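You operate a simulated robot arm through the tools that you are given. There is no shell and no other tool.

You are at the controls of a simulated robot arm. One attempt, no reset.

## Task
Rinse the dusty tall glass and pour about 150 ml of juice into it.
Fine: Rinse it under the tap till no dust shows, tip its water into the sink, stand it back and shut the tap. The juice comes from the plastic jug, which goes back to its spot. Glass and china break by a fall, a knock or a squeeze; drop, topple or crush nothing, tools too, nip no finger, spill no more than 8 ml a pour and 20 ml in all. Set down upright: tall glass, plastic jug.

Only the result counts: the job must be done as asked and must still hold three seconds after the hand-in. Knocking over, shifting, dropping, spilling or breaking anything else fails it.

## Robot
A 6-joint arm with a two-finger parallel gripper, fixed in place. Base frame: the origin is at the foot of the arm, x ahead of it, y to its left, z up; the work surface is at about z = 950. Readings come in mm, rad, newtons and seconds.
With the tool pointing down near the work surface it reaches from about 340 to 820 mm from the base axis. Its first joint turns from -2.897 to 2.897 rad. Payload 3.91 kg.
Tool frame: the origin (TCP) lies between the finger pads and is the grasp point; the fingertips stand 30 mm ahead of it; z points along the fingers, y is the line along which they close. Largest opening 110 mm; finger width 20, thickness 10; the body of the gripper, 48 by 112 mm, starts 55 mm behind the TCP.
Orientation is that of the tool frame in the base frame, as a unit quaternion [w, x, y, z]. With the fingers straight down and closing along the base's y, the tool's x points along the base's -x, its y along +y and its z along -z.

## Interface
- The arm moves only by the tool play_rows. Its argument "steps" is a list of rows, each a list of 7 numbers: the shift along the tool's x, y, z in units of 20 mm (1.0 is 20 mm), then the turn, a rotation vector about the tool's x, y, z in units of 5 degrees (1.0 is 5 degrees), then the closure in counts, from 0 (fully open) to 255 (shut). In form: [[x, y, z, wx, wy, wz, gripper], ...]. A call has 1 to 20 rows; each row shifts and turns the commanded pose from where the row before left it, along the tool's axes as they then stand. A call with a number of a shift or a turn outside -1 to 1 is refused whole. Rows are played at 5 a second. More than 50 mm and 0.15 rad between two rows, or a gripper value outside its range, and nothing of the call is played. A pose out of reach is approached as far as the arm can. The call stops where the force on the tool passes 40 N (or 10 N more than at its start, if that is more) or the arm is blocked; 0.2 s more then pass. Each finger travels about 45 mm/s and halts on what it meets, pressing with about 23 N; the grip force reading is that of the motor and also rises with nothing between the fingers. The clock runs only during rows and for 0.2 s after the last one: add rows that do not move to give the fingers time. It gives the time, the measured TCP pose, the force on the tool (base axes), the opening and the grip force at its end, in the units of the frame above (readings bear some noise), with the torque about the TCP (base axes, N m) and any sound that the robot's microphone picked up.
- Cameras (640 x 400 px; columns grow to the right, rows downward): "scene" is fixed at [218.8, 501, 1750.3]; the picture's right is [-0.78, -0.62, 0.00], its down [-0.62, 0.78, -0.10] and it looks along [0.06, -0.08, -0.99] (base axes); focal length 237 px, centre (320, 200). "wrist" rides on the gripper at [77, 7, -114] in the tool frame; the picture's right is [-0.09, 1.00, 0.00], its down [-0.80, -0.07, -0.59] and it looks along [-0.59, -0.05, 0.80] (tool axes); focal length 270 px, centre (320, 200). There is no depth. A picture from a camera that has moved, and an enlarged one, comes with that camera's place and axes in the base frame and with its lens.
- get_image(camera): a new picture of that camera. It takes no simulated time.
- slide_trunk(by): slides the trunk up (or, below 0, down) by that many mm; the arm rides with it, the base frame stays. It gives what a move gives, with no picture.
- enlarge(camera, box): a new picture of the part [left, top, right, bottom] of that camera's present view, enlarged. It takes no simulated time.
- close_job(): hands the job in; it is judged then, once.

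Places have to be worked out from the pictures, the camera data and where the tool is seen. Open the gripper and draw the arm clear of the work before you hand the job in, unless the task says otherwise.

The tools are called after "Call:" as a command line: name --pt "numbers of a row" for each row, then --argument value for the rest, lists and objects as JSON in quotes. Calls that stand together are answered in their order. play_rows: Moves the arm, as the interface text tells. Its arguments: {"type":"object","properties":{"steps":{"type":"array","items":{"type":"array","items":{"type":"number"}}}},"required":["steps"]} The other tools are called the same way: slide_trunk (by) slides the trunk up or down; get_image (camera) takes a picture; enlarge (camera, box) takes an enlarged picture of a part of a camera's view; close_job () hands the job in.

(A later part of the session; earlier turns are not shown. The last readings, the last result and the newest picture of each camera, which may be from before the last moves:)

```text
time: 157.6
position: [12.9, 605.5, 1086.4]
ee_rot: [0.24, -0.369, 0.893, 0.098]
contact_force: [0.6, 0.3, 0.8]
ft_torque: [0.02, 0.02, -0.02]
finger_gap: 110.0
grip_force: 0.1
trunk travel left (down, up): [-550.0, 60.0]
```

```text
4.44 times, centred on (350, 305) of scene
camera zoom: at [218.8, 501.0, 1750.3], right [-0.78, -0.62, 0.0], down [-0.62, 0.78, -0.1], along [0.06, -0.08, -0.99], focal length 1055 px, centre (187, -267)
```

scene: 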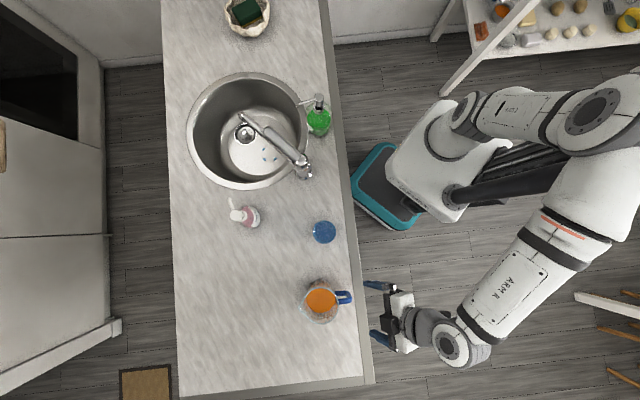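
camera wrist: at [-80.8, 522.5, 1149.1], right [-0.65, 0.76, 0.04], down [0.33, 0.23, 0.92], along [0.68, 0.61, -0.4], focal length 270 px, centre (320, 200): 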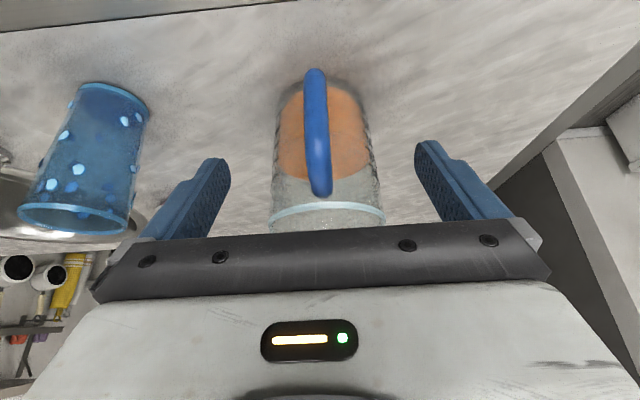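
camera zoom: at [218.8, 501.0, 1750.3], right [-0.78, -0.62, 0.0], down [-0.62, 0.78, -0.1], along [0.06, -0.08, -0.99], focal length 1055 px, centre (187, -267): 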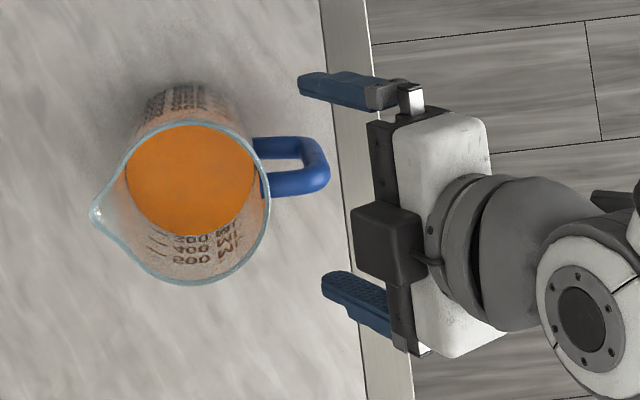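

Aligned. I advance the last ~38 mm so that the pads straddle the handle's upper corner.

Call:
play_rows --pt "0 0 0.63 0 0 0 0" --pt "0 0 0.63 0 0 0 0" --pt "0 0 0.63 0 0 0 0" --pt "0 0 0 0 0 0 0"

Call:
get_image --camera "wrist"

Call:
enlarge --camera "scene" --box '[290, 260, 410, 350]'

```text
time: 158.6
position: [24.9, 618.8, 1055.1]
ee_rot: [0.24, -0.369, 0.892, 0.098]
contact_force: [0.3, 0.0, 0.1]
ft_torque: [0.01, 0.01, -0.02]
finger_gap: 110.0
grip_force: 0.1
trunk travel left (down, up): [-550.0, 60.0]
```

```text
taken
camera wrist: at [-67.4, 536.2, 1116.9], right [-0.65, 0.76, 0.04], down [0.33, 0.23, 0.92], along [0.68, 0.61, -0.4], focal length 270 px, centre (320, 200)
```

wrist: 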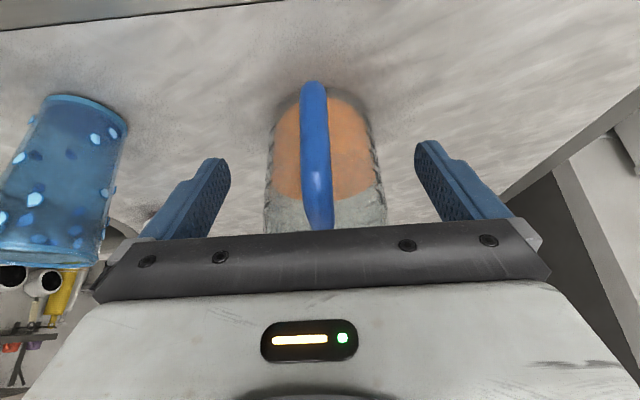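

```text
4.44 times, centred on (350, 305) of scene
camera zoom: at [218.8, 501.0, 1750.3], right [-0.78, -0.62, 0.0], down [-0.62, 0.78, -0.1], along [0.06, -0.08, -0.99], focal length 1055 px, centre (187, -267)
```

zoom: 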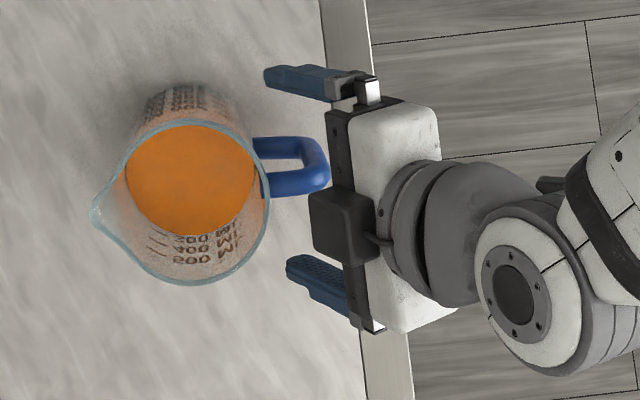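

The pads straddle the handle corner. I close slowly to just before contact, then grip.

Call:
play_rows --pt "0 0 0 0 0 0 60" --pt "0 0 0 0 0 0 120" --pt "0 0 0 0 0 0 170" --pt "0 0 0 0 0 0 195" --pt "0 0 0 0 0 0 200" --pt "0 0 0 0 0 0 205" --pt "0 0 0 0 0 0 205"

Call:
enlarge --camera "wrist" --box '[230, 60, 410, 240]'

Call:
enlarge --camera "scene" --box '[320, 270, 390, 325]'

```text
time: 160.2
position: [26.2, 618.2, 1055.0]
ee_rot: [0.239, -0.37, 0.892, 0.098]
contact_force: [-0.2, -0.2, 0.1]
ft_torque: [0.0, -0.04, -0.02]
finger_gap: 21.7
grip_force: 0.1
trunk travel left (down, up): [-550.0, 60.0]
```

```text
2.22 times, centred on (320, 150) of wrist
camera zoom: at [-67.5, 536.1, 1117.0], right [-0.65, 0.76, 0.04], down [0.33, 0.23, 0.92], along [0.68, 0.61, -0.4], focal length 601 px, centre (320, 311)
```

zoom: 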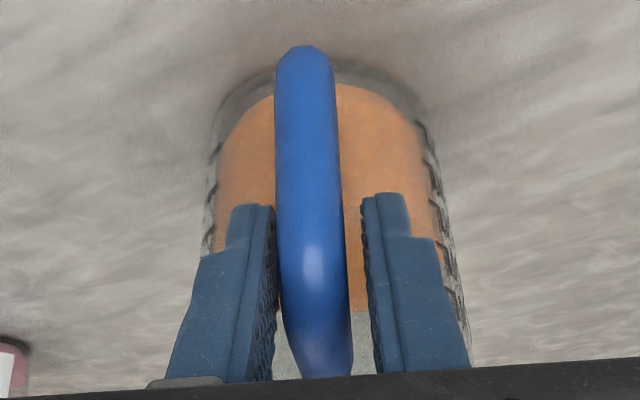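

```text
7.27 times, centred on (355, 298) of scene
camera zoom: at [218.8, 501.0, 1750.3], right [-0.78, -0.62, 0.0], down [-0.62, 0.78, -0.1], along [0.06, -0.08, -0.99], focal length 1727 px, centre (66, -509)
```

zoom: 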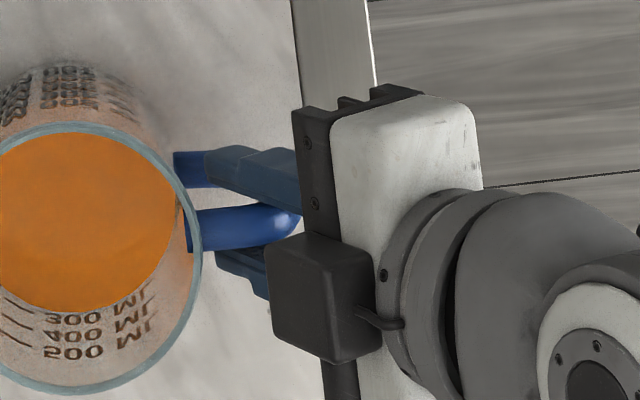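

The handle sits ~2 mm toward the left finger; I shift by 2 mm and close in stages.

Call:
play_rows --pt "0 -0.11 0 0 0 0 205" --pt "0 0 0 0 0 0 210" --pt "0 0 0 0 0 0 214" --pt "0 0 0 0 0 0 218" --pt "0 0 0 0 0 0 218"

Call:
enlarge --camera "wrist" --box '[230, 60, 410, 240]'

```text
time: 161.4
position: [25.8, 616.0, 1054.9]
ee_rot: [0.238, -0.37, 0.893, 0.098]
contact_force: [-0.5, 0.4, 0.0]
ft_torque: [0.01, 0.02, -0.04]
finger_gap: 16.1
grip_force: 0.1
trunk travel left (down, up): [-550.0, 60.0]
```

```text
2.22 times, centred on (320, 150) of wrist
camera zoom: at [-65.9, 534.4, 1117.0], right [-0.65, 0.76, 0.04], down [0.33, 0.23, 0.92], along [0.68, 0.61, -0.4], focal length 601 px, centre (320, 311)
```

zoom: 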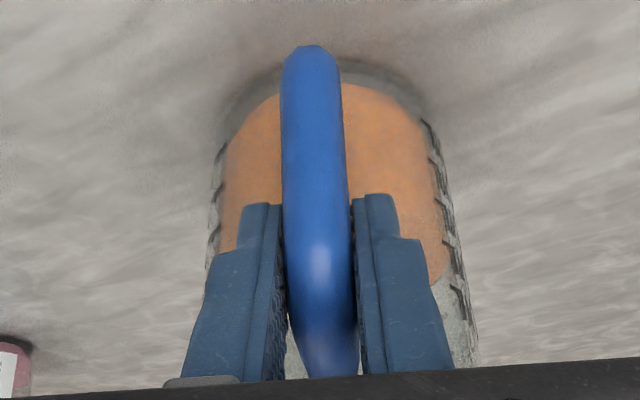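

Now centred, with the pads almost touching at a 16 mm gap. I close fully for a firm grip on the plastic handle.

Call:
play_rows --pt "0 0 0 0 0 0 222" --pt "0 0 0 0 0 0 228" --pt "0 0 0 0 0 0 240" --pt "0 0 0 0 0 0 255" --pt "0 0 0 0 0 0 255" --pt "0 0 0 0 0 0 255"

Call:
enlarge --camera "wrist" --box '[230, 60, 410, 240]'

Call:
enlarge --camera "scene" --box '[290, 270, 370, 335]'

```text
time: 162.8
position: [26.5, 616.4, 1055.0]
ee_rot: [0.24, -0.369, 0.893, 0.098]
contact_force: [0.2, 0.5, -0.4]
ft_torque: [0.03, -0.04, 0.07]
finger_gap: 15.0
grip_force: 23.1
trunk travel left (down, up): [-550.0, 60.0]
```

```text
2.22 times, centred on (320, 150) of wrist
camera zoom: at [-65.9, 534.5, 1117.0], right [-0.65, 0.76, 0.04], down [0.33, 0.23, 0.92], along [0.68, 0.61, -0.4], focal length 601 px, centre (320, 311)
```

zoom: 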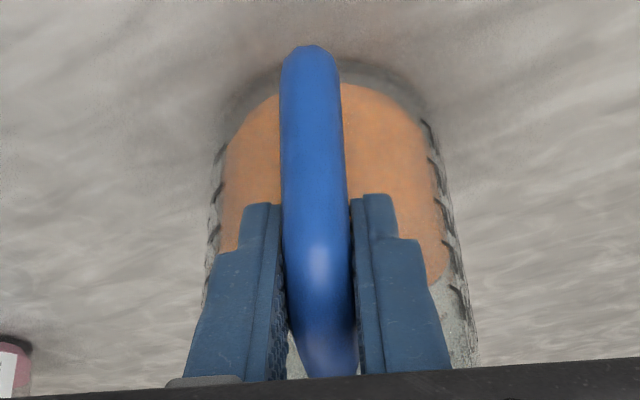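

```text
6.15 times, centred on (330, 302) of scene
camera zoom: at [218.8, 501.0, 1750.3], right [-0.78, -0.62, 0.0], down [-0.62, 0.78, -0.1], along [0.06, -0.08, -0.99], focal length 1461 px, centre (258, -431)
```

zoom: 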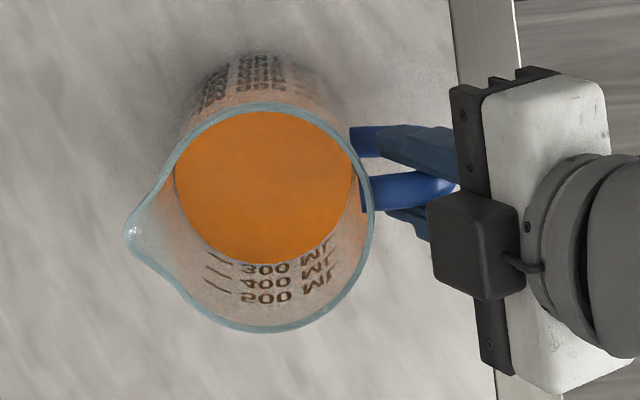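

Gripped (15 mm, 23 N), jug unmoved. I lift gently 6 mm and check for any slip or tilt.

Call:
play_rows --pt "-0.025 0 -0.043 0 0 0 255" --pt "-0.025 0 -0.043 0 0 0 255" --pt "-0.05 0 -0.087 0 0 0 255" --pt "-0.05 0 -0.087 0 0 0 255" --pt "0 0 0 0 0 0 255"

Call:
enlarge --camera "wrist" --box '[230, 60, 410, 240]'

Call:
enlarge --camera "scene" --box '[290, 270, 370, 335]'

```text
time: 164.0
position: [26.3, 616.9, 1060.9]
ee_rot: [0.241, -0.368, 0.893, 0.097]
contact_force: [-0.3, 0.7, -4.3]
ft_torque: [-0.2, 0.2, 0.01]
finger_gap: 15.6
grip_force: 23.1
trunk travel left (down, up): [-550.0, 60.0]
```

```text
2.22 times, centred on (320, 150) of wrist
camera zoom: at [-66.1, 534.9, 1122.4], right [-0.65, 0.76, 0.04], down [0.33, 0.23, 0.92], along [0.69, 0.61, -0.4], focal length 601 px, centre (320, 311)
```

zoom: 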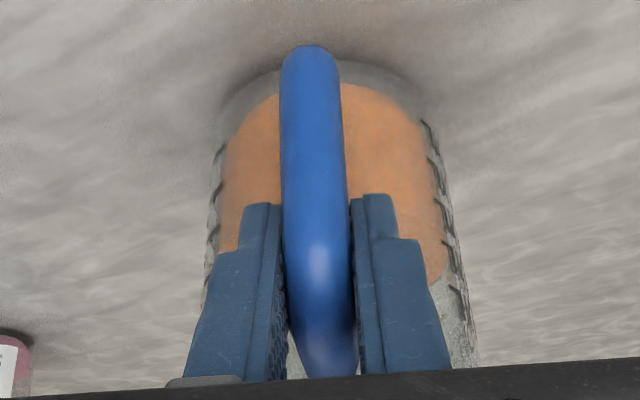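

```text
6.15 times, centred on (330, 302) of scene
camera zoom: at [218.8, 501.0, 1750.3], right [-0.78, -0.62, 0.0], down [-0.62, 0.78, -0.1], along [0.06, -0.08, -0.99], focal length 1461 px, centre (258, -431)
```

zoom: 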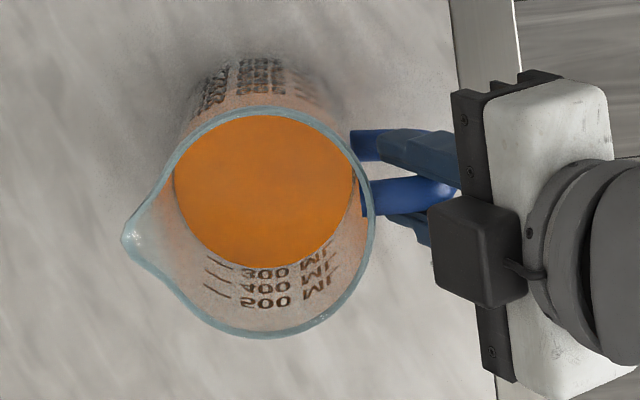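

Weight 4.3 N, no slip or tilt. I raise the jug smoothly to about z=1205.

Call:
play_rows --pt "-0.15 0 -0.26 0 0 0 255" --pt "-0.3 0 -0.52 0 0 0 255" --pt "-0.3 0 -0.52 0 0 0 255" --pt "-0.3 0 -0.52 0 0 0 255" --pt "-0.3 0 -0.52 0 0 0 255" --pt "-0.3 0 -0.52 0 0 0 255" --pt "-0.3 0 -0.52 0 0 0 255" --pt "-0.3 0 -0.52 0 0 0 255" --pt "-0.3 0 -0.52 0 0 0 255" --pt "-0.3 0 -0.52 0 0 0 255" --pt "-0.3 0 -0.52 0 0 0 255" --pt "-0.3 0 -0.52 0 0 0 255" --pt "-0.15 0 -0.26 0 0 0 255" --pt "0 0 0 0 0 0 255"

Call:
play_rows --pt "0 0 0 0 0 0 255"

Call:
play_rows --pt "0 0 0 0 0 0 255"

Call:
play_rows --pt "0 0 0 0 0 0 255"

Call:
play_rows --pt "0 0 0 0 0 0 255"

Call:
play_rows --pt "0 0 0 0 0 0 255"

Call:
get_image --camera "scene"

Call:
get_image --camera "wrist"

```text
time: 167.0
position: [25.7, 617.2, 1204.5]
ee_rot: [0.239, -0.369, 0.893, 0.098]
contact_force: [0.0, 0.1, -4.6]
ft_torque: [-0.21, 0.2, -0.01]
finger_gap: 15.4
grip_force: 22.5
trunk travel left (down, up): [-550.0, 60.0]
```

```text
time: 167.4
position: [26.1, 617.2, 1205.8]
ee_rot: [0.24, -0.37, 0.892, 0.098]
contact_force: [0.2, 0.6, -4.6]
ft_torque: [-0.19, 0.19, -0.01]
finger_gap: 15.2
grip_force: 23.1
trunk travel left (down, up): [-550.0, 60.0]
```

```text
time: 167.8
position: [26.0, 617.7, 1205.3]
ee_rot: [0.239, -0.37, 0.892, 0.099]
contact_force: [-0.7, 0.0, -4.4]
ft_torque: [-0.18, 0.21, 0.03]
finger_gap: 15.4
grip_force: 22.5
trunk travel left (down, up): [-550.0, 60.0]
```

```text
time: 168.2
position: [26.0, 617.9, 1204.7]
ee_rot: [0.239, -0.37, 0.892, 0.098]
contact_force: [-0.5, -0.2, -3.4]
ft_torque: [-0.16, 0.16, 0.02]
finger_gap: 15.5
grip_force: 23.0
trunk travel left (down, up): [-550.0, 60.0]
```

```text
time: 168.6
position: [25.6, 617.4, 1204.8]
ee_rot: [0.24, -0.37, 0.892, 0.098]
contact_force: [-0.5, -0.4, -4.5]
ft_torque: [-0.2, 0.21, 0.0]
finger_gap: 15.5
grip_force: 23.1
trunk travel left (down, up): [-550.0, 60.0]
```

```text
time: 169.0
position: [25.8, 617.1, 1204.6]
ee_rot: [0.239, -0.37, 0.892, 0.098]
contact_force: [-0.9, 0.1, -4.4]
ft_torque: [-0.22, 0.22, 0.0]
finger_gap: 15.4
grip_force: 23.0
trunk travel left (down, up): [-550.0, 60.0]
```

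```text
taken
```

scene: 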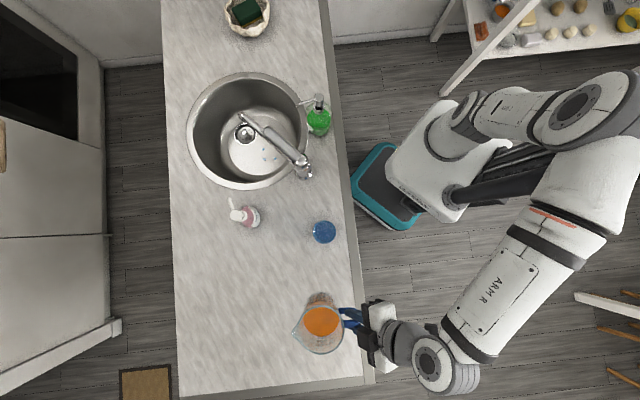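

```text
taken
camera wrist: at [-66.6, 535.0, 1266.8], right [-0.65, 0.76, 0.04], down [0.33, 0.23, 0.92], along [0.68, 0.61, -0.4], focal length 270 px, centre (320, 200)
```

wrist: 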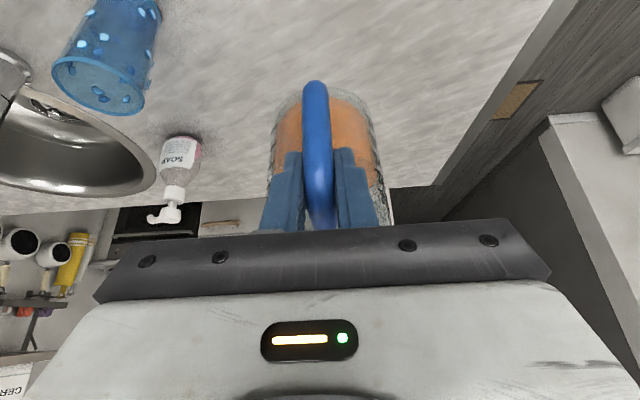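

Mean weight is ≈4.4 N with the juice. I now carry the jug sideways to near the glass, upright, with a slight rise.

Call:
play_rows --pt "0.019 -0.3 -0.167 0 0 0 255" --pt "0.019 -0.6 -0.167 0 0 0 255" --pt "0.019 -0.75 -0.167 0 0 0 255" --pt "0.019 -0.75 -0.167 0 0 0 255" --pt "0.019 -0.75 -0.167 0 0 0 255" --pt "0.019 -0.75 -0.167 0 0 0 255" --pt "0.019 -0.75 -0.167 0 0 0 255" --pt "0.019 -0.75 -0.167 0 0 0 255" --pt "0.019 -0.75 -0.167 0 0 0 255" --pt "0.019 -0.75 -0.167 0 0 0 255" --pt "0.019 -0.75 -0.167 0 0 0 255" --pt "0.019 -0.75 -0.167 0 0 0 255" --pt "0.019 -0.75 -0.167 0 0 0 255" --pt "0 -0.6 0 0 0 0 255" --pt "0 -0.3 0 0 0 0 255" --pt "0 0 0 0 0 0 255"

Call:
get_image --camera "scene"

Call:
get_image --camera "wrist"

```text
time: 172.4
position: [149.7, 456.9, 1238.1]
ee_rot: [0.24, -0.37, 0.892, 0.099]
contact_force: [0.3, -0.9, -4.0]
ft_torque: [-0.18, 0.19, 0.0]
finger_gap: 15.6
grip_force: 22.7
trunk travel left (down, up): [-550.0, 60.0]
```

```text
taken
```

scene: 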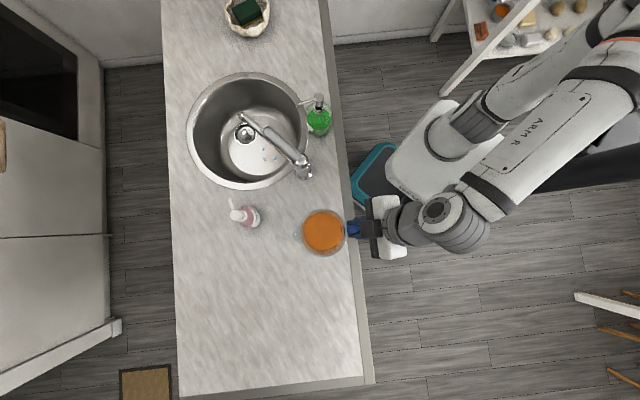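

```text
taken
camera wrist: at [57.7, 374.0, 1301.7], right [-0.65, 0.76, 0.04], down [0.33, 0.23, 0.92], along [0.68, 0.61, -0.4], focal length 270 px, centre (320, 200)
```

wrist: 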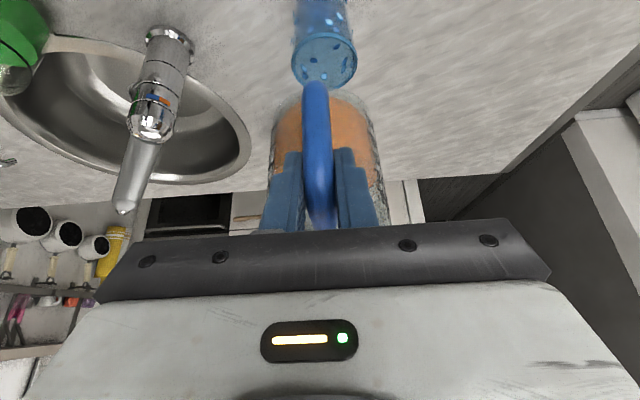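

The glass rim resolves to (195.3, 511.1) in this view, so I need ~7 mm back laterally. I correct and look at the lip position in the scene view.

Call:
play_rows --pt "0 0.17 0 0 0 0 255" --pt "0 0.17 0 0 0 0 255" --pt "0 0 0 0 0 0 255"

Call:
enlarge --camera "scene" --box '[280, 195, 380, 270]'

Call:
enlarge --camera "wrist" --box '[250, 0, 400, 240]'

```text
time: 173.2
position: [145.5, 462.3, 1239.7]
ee_rot: [0.24, -0.369, 0.892, 0.098]
contact_force: [0.2, 1.2, -3.5]
ft_torque: [-0.19, 0.2, -0.01]
finger_gap: 15.2
grip_force: 23.0
trunk travel left (down, up): [-550.0, 60.0]
```

```text
5.33 times, centred on (330, 232) of scene
camera zoom: at [218.8, 501.0, 1750.3], right [-0.78, -0.62, 0.0], down [-0.62, 0.78, -0.1], along [0.06, -0.08, -0.99], focal length 1266 px, centre (267, 27)
```

zoom: 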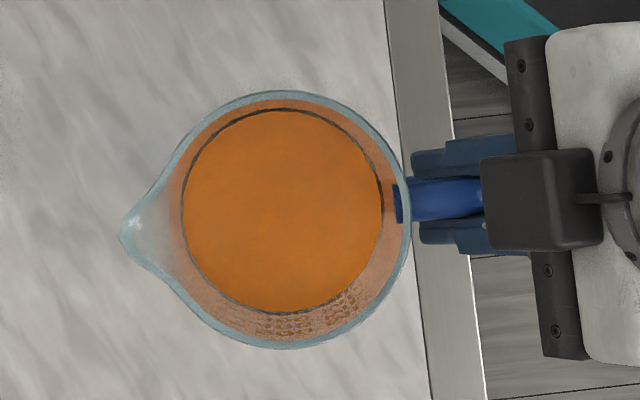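

```text
1.67 times, centred on (325, 120) of wrist
camera zoom: at [53.2, 378.9, 1301.7], right [-0.65, 0.76, 0.04], down [0.33, 0.23, 0.92], along [0.68, 0.61, -0.4], focal length 450 px, centre (312, 333)
```

zoom: 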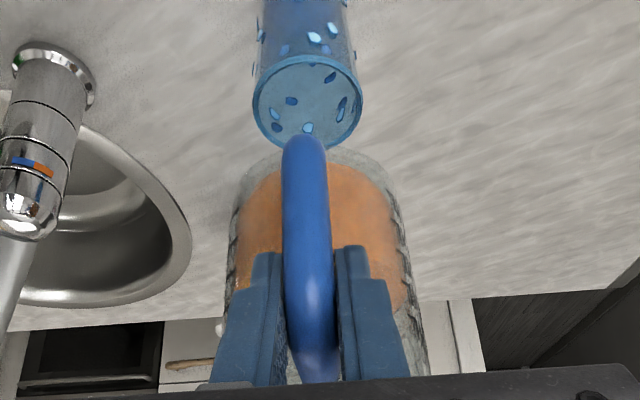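

The lip is laterally over the glass line (224.7 vs 223.3). I tilt the jug forward 40° in place, which is well before the juice reaches the lip.

Call:
play_rows --pt "0 -0.07 0 0 0.4 0 255" --pt "0 0 0 0 0.6 0 255" --pt "0 0 0 0 0.7 0 255" --pt "0 0 0 0 0.7 0 255" --pt "0 0 0 0 0.7 0 255" --pt "0 0 0 0 0.7 0 255" --pt "0 0 0 0 0.7 0 255" --pt "0 0 0 0 0.7 0 255" --pt "0 0 0 0 0.7 0 255" --pt "0 0 0 0 0.7 0 255" --pt "0 0 0 0 0.7 0 255" --pt "0 0 0 0 0.7 0 255" --pt "0 0 0 0 0 0 255"

Call:
get_image --camera "scene"

Call:
get_image --camera "wrist"

```text
time: 176.0
position: [146.1, 460.0, 1239.5]
ee_rot: [-0.08, -0.381, 0.921, -0.034]
contact_force: [-0.1, 0.9, -3.9]
ft_torque: [-0.08, 0.01, 0.0]
finger_gap: 15.2
grip_force: 22.7
trunk travel left (down, up): [-550.0, 60.0]
```

```text
taken
```

scene: 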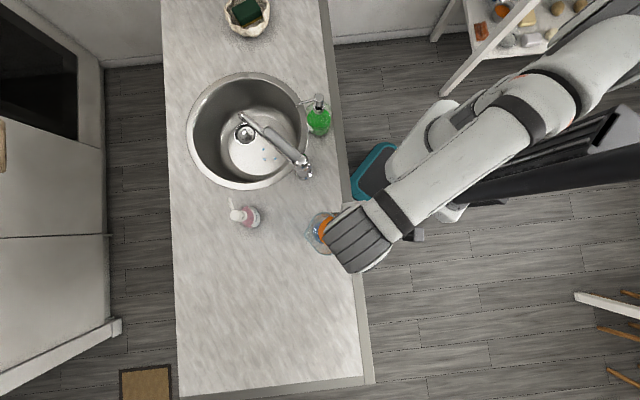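

```text
taken
camera wrist: at [102.0, 425.9, 1367.5], right [-0.64, 0.77, -0.02], down [0.68, 0.58, 0.45], along [0.35, 0.27, -0.9], focal length 270 px, centre (320, 200)
```

wrist: 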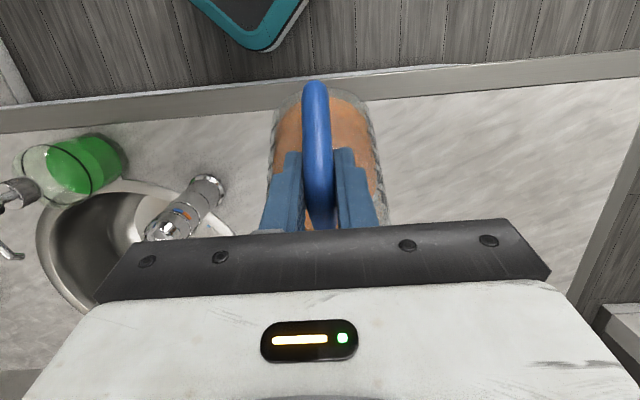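

Call:
enlarge --camera "scene" --box '[285, 195, 365, 260]'

Call:
enlarge --camera "wrist" --box '[240, 60, 420, 240]'

```text
6.15 times, centred on (325, 228) of scene
camera zoom: at [218.8, 501.0, 1750.3], right [-0.78, -0.62, 0.0], down [-0.62, 0.78, -0.1], along [0.06, -0.08, -0.99], focal length 1461 px, centre (289, 31)
```

zoom: 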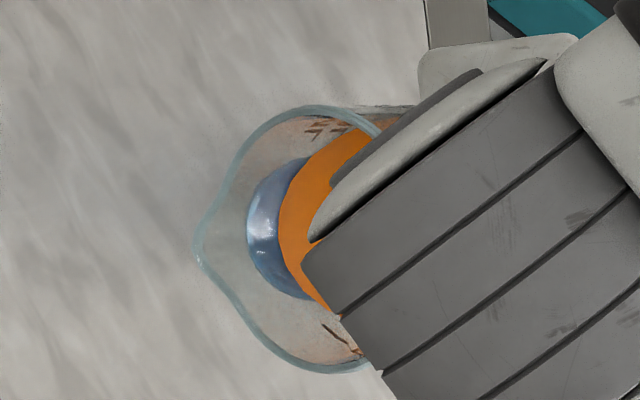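

```text
2.22 times, centred on (330, 150) of wrist
camera zoom: at [102.0, 425.9, 1367.5], right [-0.64, 0.77, -0.02], down [0.68, 0.58, 0.45], along [0.35, 0.27, -0.9], focal length 601 px, centre (298, 311)
```

zoom: 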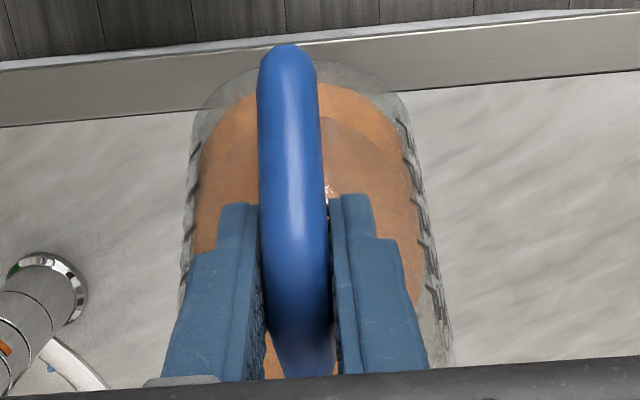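

The jug is held firmly at 40°. I move the lip to about 10 mm short of the glass centre and ~30 mm above the rim.

Call:
play_rows --pt "0.3 0 0.5 0 0 0 255" --pt "0.45 0 0.77 0 0 0 255" --pt "0.45 0 0.77 0 0 0 255" --pt "0.45 0 0.77 0 0 0 255" --pt "0.35 0 0.6 0 0 0 255" --pt "0.24 0 0.41 0 0 0 255" --pt "0 0 0 0 0 0 255"

Call:
enlarge --camera "scene" --box '[285, 195, 365, 260]'

Call:
get_image --camera "wrist"

```text
time: 177.6
position: [106.7, 418.5, 1173.2]
ee_rot: [-0.08, -0.38, 0.921, -0.034]
contact_force: [0.5, 0.0, -3.9]
ft_torque: [-0.04, 0.06, 0.01]
finger_gap: 15.2
grip_force: 23.1
trunk travel left (down, up): [-550.0, 60.0]
```

```text
6.15 times, centred on (325, 228) of scene
camera zoom: at [218.8, 501.0, 1750.3], right [-0.78, -0.62, 0.0], down [-0.62, 0.78, -0.1], along [0.06, -0.08, -0.99], focal length 1461 px, centre (289, 31)
```

zoom: 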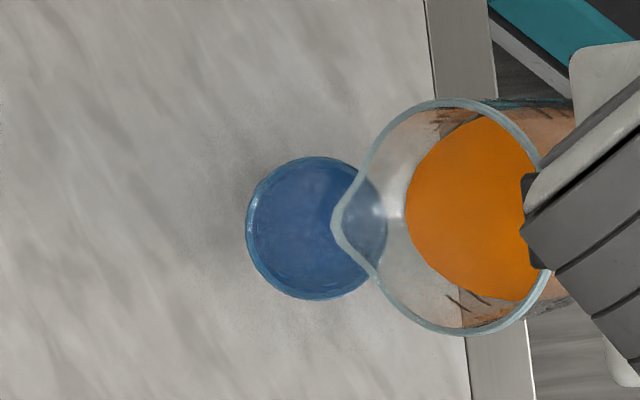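

```text
taken
camera wrist: at [61.7, 385.5, 1300.3], right [-0.64, 0.77, -0.02], down [0.68, 0.58, 0.45], along [0.35, 0.28, -0.89], focal length 270 px, centre (320, 200)
```

wrist: 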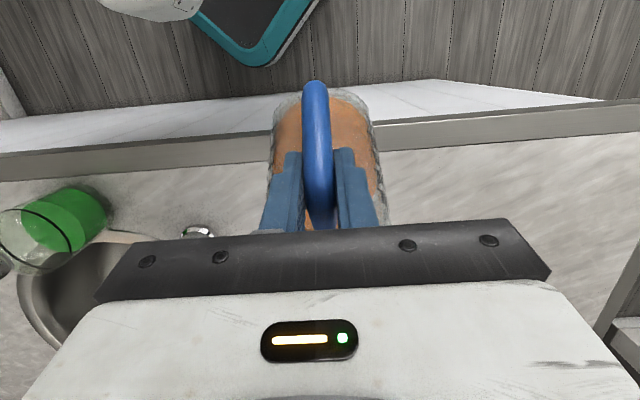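

The lip is well over the glass in the scene view. I start rotating about the lip point, to 50°.

Call:
play_rows --pt "-0.1195 0 -0.281 0 0.5 0 255" --pt "-0.1195 0 -0.281 0 0.5 0 255" --pt "-0.1195 0 -0.281 0 0.5 0 255" --pt "-0.1195 0 -0.281 0 0.5 0 255" --pt "0 0 0 0 0 0 255" --pt "0 0 0 0 0 0 255"

Call:
enlarge --camera "scene" --box '[285, 195, 365, 260]'

Call:
get_image --camera "wrist"

```text
time: 179.0
position: [116.9, 430.1, 1192.3]
ee_rot: [-0.159, -0.376, 0.91, -0.067]
contact_force: [-0.7, -0.4, -3.5]
ft_torque: [-0.03, 0.05, -0.01]
finger_gap: 15.2
grip_force: 23.0
trunk travel left (down, up): [-550.0, 60.0]
```

```text
6.15 times, centred on (325, 228) of scene
camera zoom: at [218.8, 501.0, 1750.3], right [-0.78, -0.62, 0.0], down [-0.62, 0.78, -0.1], along [0.06, -0.08, -0.99], focal length 1461 px, centre (289, 31)
```

zoom: 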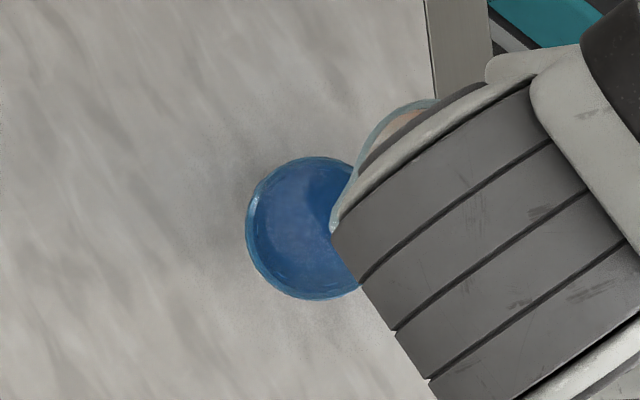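

```text
taken
camera wrist: at [88.2, 412.1, 1327.4], right [-0.65, 0.76, -0.03], down [0.73, 0.63, 0.28], along [0.24, 0.16, -0.96], focal length 270 px, centre (320, 200)
```

wrist: 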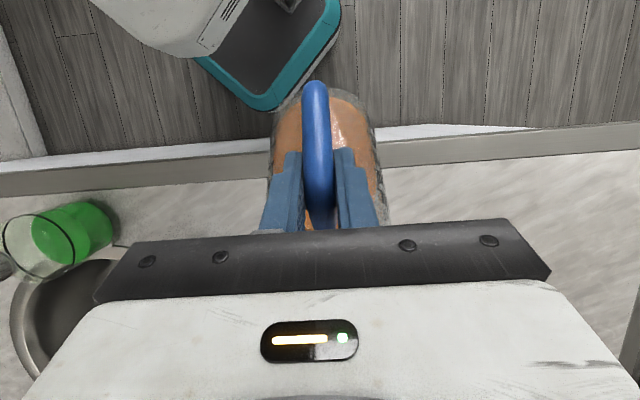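

Nothing pours yet at 50°. I go on in small steps to 54°.

Call:
play_rows --pt "-0.0956 0 -0.225 0 0.4 0 255" --pt "-0.0956 0 -0.225 0 0.4 0 255" --pt "0 0 0 0 0 0 255" --pt "0 0 0 0 0 0 255" --pt "0 0 0 0 0 0 255"

Call:
enlarge --camera "scene" --box '[300, 205, 350, 250]'

Call:
enlarge --camera "wrist" --box '[240, 60, 420, 240]'

```text
time: 180.2
position: [120.3, 434.9, 1198.9]
ee_rot: [-0.192, -0.374, 0.904, -0.08]
contact_force: [1.3, 0.4, -5.3]
ft_torque: [0.03, 0.0, 0.0]
finger_gap: 15.4
grip_force: 23.2
trunk travel left (down, up): [-550.0, 60.0]
```

```text
8.89 times, centred on (325, 228) of scene
camera zoom: at [218.8, 501.0, 1750.3], right [-0.78, -0.62, 0.0], down [-0.62, 0.78, -0.1], along [0.06, -0.08, -0.99], focal length 2110 px, centre (276, -44)
```

zoom: 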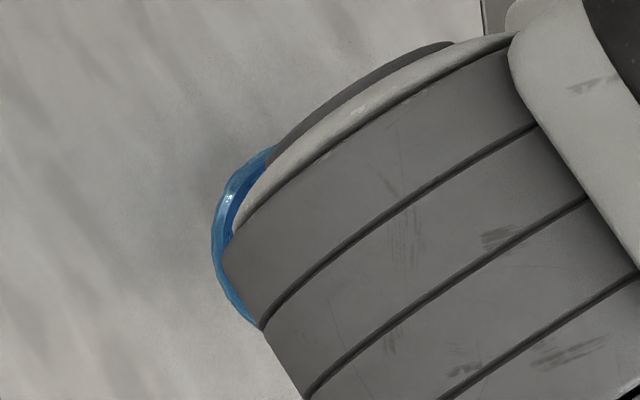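

```text
2.22 times, centred on (330, 150) of wrist
camera zoom: at [99.3, 423.5, 1336.5], right [-0.65, 0.76, -0.04], down [0.74, 0.64, 0.22], along [0.19, 0.11, -0.98], focal length 601 px, centre (298, 311)
```

zoom: 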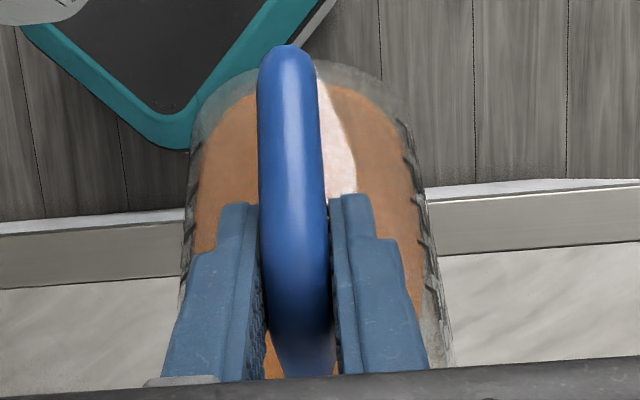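

The wrist now hides the glass, so I rotate back to 40° about the lip to check how much has poured.

Call:
play_rows --pt "0.1195 0 0.281 0 -0.5 0 255" --pt "0.1195 0 0.281 0 -0.5 0 255" --pt "0.1195 0 0.281 0 -0.5 0 255" --pt "0.1195 0 0.281 0 -0.5 0 255" --pt "0.1195 0 0.281 0 -0.5 0 255" --pt "0.0717 0 0.1686 0 -0.3 0 255" --pt "0 0 0 0 0 0 255"

Call:
enlarge --camera "scene" --box '[285, 195, 365, 260]'

Call:
play_rows --pt "0 0 0 0 0 0 255"

Call:
play_rows --pt "0 0 0 0 0 0 255"

Call:
play_rows --pt "0 0 0 0 0 0 255"

Call:
play_rows --pt "0 0 0 0 0 0 255"

```text
time: 181.8
position: [104.8, 418.0, 1173.8]
ee_rot: [-0.081, -0.381, 0.921, -0.035]
contact_force: [-0.5, 0.2, -4.4]
ft_torque: [-0.03, 0.08, -0.02]
finger_gap: 15.1
grip_force: 23.2
trunk travel left (down, up): [-550.0, 60.0]
```

```text
6.15 times, centred on (325, 228) of scene
camera zoom: at [218.8, 501.0, 1750.3], right [-0.78, -0.62, 0.0], down [-0.62, 0.78, -0.1], along [0.06, -0.08, -0.99], focal length 1461 px, centre (289, 31)
```

zoom: 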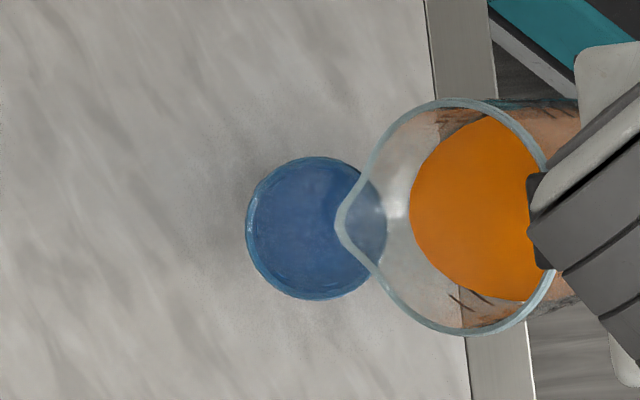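

```text
time: 182.2
position: [104.8, 418.3, 1173.0]
ee_rot: [-0.08, -0.38, 0.921, -0.034]
contact_force: [-0.4, 1.1, -4.4]
ft_torque: [-0.05, 0.04, 0.02]
finger_gap: 15.2
grip_force: 22.7
trunk travel left (down, up): [-550.0, 60.0]
```

```text
time: 182.6
position: [104.4, 418.1, 1173.4]
ee_rot: [-0.08, -0.38, 0.921, -0.034]
contact_force: [-0.2, 0.3, -4.3]
ft_torque: [-0.08, 0.06, 0.0]
finger_gap: 15.6
grip_force: 23.5
trunk travel left (down, up): [-550.0, 60.0]
```

```text
time: 183.0
position: [104.2, 419.5, 1173.0]
ee_rot: [-0.08, -0.38, 0.921, -0.034]
contact_force: [0.7, -0.1, -4.0]
ft_torque: [-0.05, 0.05, 0.02]
finger_gap: 15.7
grip_force: 23.0
trunk travel left (down, up): [-550.0, 60.0]
```

```text
time: 183.4
position: [105.3, 418.1, 1173.7]
ee_rot: [-0.079, -0.381, 0.921, -0.035]
contact_force: [0.3, 0.1, -4.9]
ft_torque: [-0.09, 0.05, 0.02]
finger_gap: 15.5
grip_force: 22.9
trunk travel left (down, up): [-550.0, 60.0]
```

Nothing has poured yet (weight still ≈4.4 N). I tilt to 57° about the lip, hold briefly and return to check.

Call:
play_rows --pt "-0.1195 0 -0.281 0 0.5 0 255" --pt "-0.1195 0 -0.281 0 0.5 0 255" --pt "-0.1195 0 -0.281 0 0.5 0 255" --pt "-0.1195 0 -0.281 0 0.5 0 255" --pt "-0.1195 0 -0.281 0 0.5 0 255" --pt "-0.1195 0 -0.281 0 0.5 0 255" --pt "-0.0956 0 -0.225 0 0.4 0 255" --pt "0 0 0 0 0 0 255" --pt "0 0 0 0 0 0 255" --pt "0 0 0 0 0 0 255"

Call:
get_image --camera "wrist"

Call:
enlarge --camera "scene" --box '[285, 195, 365, 260]'

```text
time: 185.6
position: [124.4, 437.3, 1203.8]
ee_rot: [-0.216, -0.371, 0.899, -0.09]
contact_force: [-0.9, 0.6, -4.1]
ft_torque: [0.05, -0.03, 0.02]
finger_gap: 15.6
grip_force: 22.8
trunk travel left (down, up): [-550.0, 60.0]
```

```text
taken
camera wrist: at [107.3, 431.4, 1342.6], right [-0.65, 0.76, -0.04], down [0.75, 0.65, 0.17], along [0.15, 0.08, -0.99], focal length 270 px, centre (320, 200)
```

wrist: 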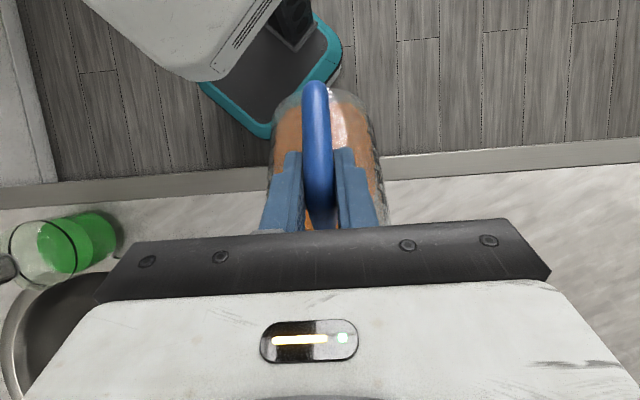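

```text
6.15 times, centred on (325, 228) of scene
camera zoom: at [218.8, 501.0, 1750.3], right [-0.78, -0.62, 0.0], down [-0.62, 0.78, -0.1], along [0.06, -0.08, -0.99], focal length 1461 px, centre (289, 31)
```

zoom: 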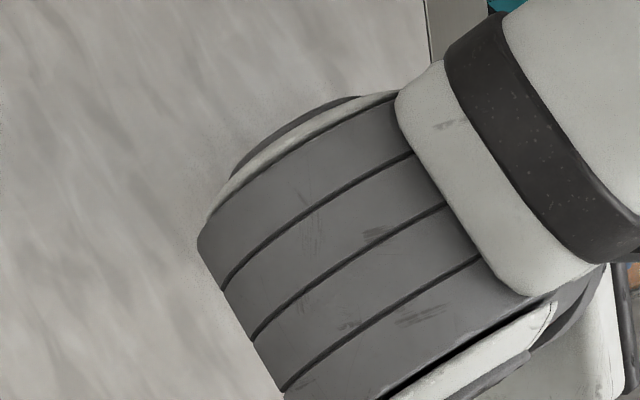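

Call:
play_rows --pt "0 0 0 0 0 0 255"

Call:
play_rows --pt "0 0 0 0 0 0 255"

Call:
play_rows --pt "0 0 0 0 0 0 255"

Call:
enlarge --camera "wrist" --box '[240, 60, 420, 240]'

```text
time: 186.0
position: [124.1, 437.3, 1204.2]
ee_rot: [-0.215, -0.372, 0.899, -0.09]
contact_force: [0.2, -0.9, -3.8]
ft_torque: [0.01, -0.03, 0.0]
finger_gap: 15.4
grip_force: 22.7
trunk travel left (down, up): [-550.0, 60.0]
```

```text
time: 186.4
position: [124.1, 437.5, 1205.0]
ee_rot: [-0.217, -0.371, 0.899, -0.09]
contact_force: [-0.2, 0.4, -3.6]
ft_torque: [-0.01, -0.02, 0.02]
finger_gap: 15.5
grip_force: 22.9
trunk travel left (down, up): [-550.0, 60.0]
```

```text
time: 186.8
position: [123.8, 437.7, 1205.4]
ee_rot: [-0.215, -0.372, 0.898, -0.09]
contact_force: [0.1, 0.5, -3.7]
ft_torque: [-0.01, -0.05, -0.01]
finger_gap: 15.5
grip_force: 22.9
trunk travel left (down, up): [-550.0, 60.0]
```

```text
2.22 times, centred on (330, 150) of wrist
camera zoom: at [107.2, 431.4, 1342.6], right [-0.65, 0.76, -0.04], down [0.75, 0.65, 0.17], along [0.15, 0.08, -0.99], focal length 601 px, centre (298, 311)
```

zoom: 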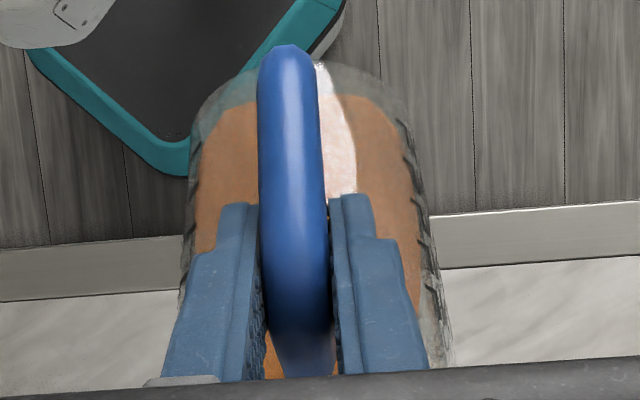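

Weight reads ≈3.75 N — some juice may have left. I rotate back to 40° and look.

Call:
play_rows --pt "0.1195 0 0.281 0 -0.5 0 255" --pt "0.1195 0 0.281 0 -0.5 0 255" --pt "0.1195 0 0.281 0 -0.5 0 255" --pt "0.1195 0 0.281 0 -0.5 0 255" --pt "0.1195 0 0.281 0 -0.5 0 255" --pt "0.1195 0 0.281 0 -0.5 0 255" --pt "0.0956 0 0.225 0 -0.4 0 255" --pt "0 0 0 0 0 0 255"

Call:
enlarge --camera "scene" --box '[285, 195, 365, 260]'

Call:
play_rows --pt "0 0 0 0 0 0 255"

Call:
play_rows --pt "0 0 0 0 0 0 255"

Call:
play_rows --pt "0 0 0 0 0 0 255"

```text
time: 188.6
position: [104.2, 417.7, 1174.9]
ee_rot: [-0.081, -0.38, 0.921, -0.034]
contact_force: [0.2, -0.1, -4.0]
ft_torque: [-0.02, 0.02, 0.03]
finger_gap: 15.3
grip_force: 23.2
trunk travel left (down, up): [-550.0, 60.0]
```

```text
6.15 times, centred on (325, 228) of scene
camera zoom: at [218.8, 501.0, 1750.3], right [-0.78, -0.62, 0.0], down [-0.62, 0.78, -0.1], along [0.06, -0.08, -0.99], focal length 1461 px, centre (289, 31)
```

zoom: 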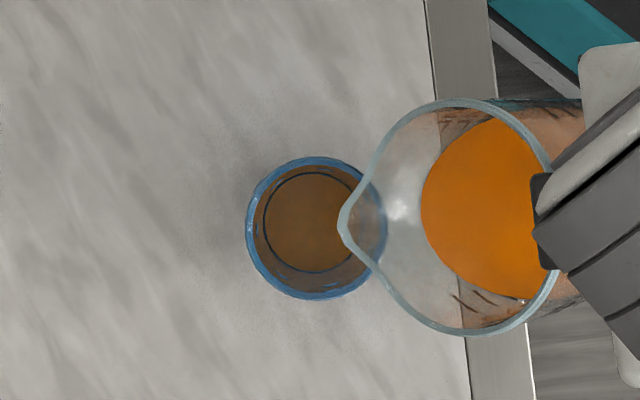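

```text
time: 189.0
position: [104.8, 418.5, 1175.4]
ee_rot: [-0.081, -0.381, 0.921, -0.034]
contact_force: [0.0, 0.2, -3.7]
ft_torque: [-0.05, 0.07, 0.01]
finger_gap: 15.2
grip_force: 23.1
trunk travel left (down, up): [-550.0, 60.0]
```

```text
time: 189.4
position: [103.6, 419.0, 1174.6]
ee_rot: [-0.08, -0.381, 0.921, -0.034]
contact_force: [-0.3, 1.0, -3.8]
ft_torque: [-0.04, 0.07, -0.02]
finger_gap: 15.4
grip_force: 23.0
trunk travel left (down, up): [-550.0, 60.0]
```

```text
time: 189.8
position: [103.3, 418.0, 1173.9]
ee_rot: [-0.08, -0.381, 0.921, -0.035]
contact_force: [-0.5, 0.6, -5.1]
ft_torque: [-0.07, 0.04, 0.03]
finger_gap: 15.5
grip_force: 23.3
trunk travel left (down, up): [-550.0, 60.0]
```

Juice is in the glass with nothing on the counter; about 50–60 ml by weight. I tilt again, now to 61°, hold, and return to check.

Call:
play_rows --pt "-0.1195 0 -0.281 0 0.5 0 255" --pt "-0.1195 0 -0.281 0 0.5 0 255" --pt "-0.1195 0 -0.281 0 0.5 0 255" --pt "-0.1195 0 -0.281 0 0.5 0 255" --pt "-0.1195 0 -0.281 0 0.5 0 255" --pt "-0.1195 0 -0.281 0 0.5 0 255" --pt "-0.0717 0 -0.169 0 0.3 0 255" --pt "-0.0717 0 -0.169 0 0.3 0 255" --pt "-0.0478 0 -0.1125 0 0.2 0 255" --pt "-0.0478 0 -0.1125 0 0.2 0 255" --pt "-0.0478 0 -0.1125 0 0.2 0 255" --pt "0 0 0 0 0 0 255" --pt "0 0 0 0 0 0 255"

Call:
play_rows --pt "0 0 0 0 0 0 255"

Call:
play_rows --pt "0 0 0 0 0 0 255"

Call:
play_rows --pt "0 0 0 0 0 0 255"

Call:
play_rows --pt "0.1195 0 0.281 0 -0.5 0 255" --pt "0.1195 0 0.281 0 -0.5 0 255" --pt "0.1195 0 0.281 0 -0.5 0 255" --pt "0.1195 0 0.281 0 -0.5 0 255" --pt "0.1195 0 0.281 0 -0.5 0 255" --pt "0.1195 0 0.281 0 -0.5 0 255" --pt "0.1195 0 0.281 0 -0.5 0 255" --pt "0.1195 0 0.281 0 -0.5 0 255" --pt "0.0478 0 0.1125 0 -0.2 0 255" --pt "0 0 0 0 0 0 255"

Call:
enlarge --camera "scene" --box '[285, 195, 365, 260]'

```text
time: 192.6
position: [128.1, 441.3, 1211.7]
ee_rot: [-0.246, -0.369, 0.891, -0.103]
contact_force: [-0.2, -0.4, -3.6]
ft_torque: [0.04, -0.03, -0.01]
finger_gap: 15.2
grip_force: 22.6
trunk travel left (down, up): [-550.0, 60.0]
```

```text
time: 193.0
position: [128.6, 442.1, 1211.5]
ee_rot: [-0.247, -0.369, 0.89, -0.103]
contact_force: [0.2, -0.6, -3.6]
ft_torque: [0.03, -0.03, 0.0]
finger_gap: 15.5
grip_force: 23.2
trunk travel left (down, up): [-550.0, 60.0]
```

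```text
time: 193.4
position: [127.4, 441.9, 1211.2]
ee_rot: [-0.246, -0.368, 0.891, -0.102]
contact_force: [0.2, -0.3, -3.3]
ft_torque: [0.05, -0.03, -0.01]
finger_gap: 15.4
grip_force: 23.0
trunk travel left (down, up): [-550.0, 60.0]
```

```text
time: 193.8
position: [126.8, 442.3, 1212.0]
ee_rot: [-0.247, -0.367, 0.891, -0.102]
contact_force: [-0.3, 0.1, -3.1]
ft_torque: [0.07, 0.0, -0.01]
finger_gap: 15.5
grip_force: 22.8
trunk travel left (down, up): [-550.0, 60.0]
```

```text
time: 196.0
position: [103.0, 416.9, 1175.1]
ee_rot: [-0.08, -0.38, 0.921, -0.034]
contact_force: [-0.1, 0.2, -3.4]
ft_torque: [-0.02, 0.06, 0.0]
finger_gap: 15.6
grip_force: 23.1
trunk travel left (down, up): [-550.0, 60.0]
```

```text
6.15 times, centred on (325, 228) of scene
camera zoom: at [218.8, 501.0, 1750.3], right [-0.78, -0.62, 0.0], down [-0.62, 0.78, -0.1], along [0.06, -0.08, -0.99], focal length 1461 px, centre (289, 31)
```

zoom: 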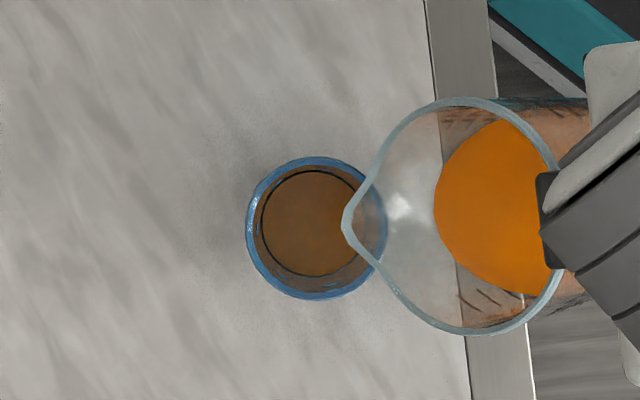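

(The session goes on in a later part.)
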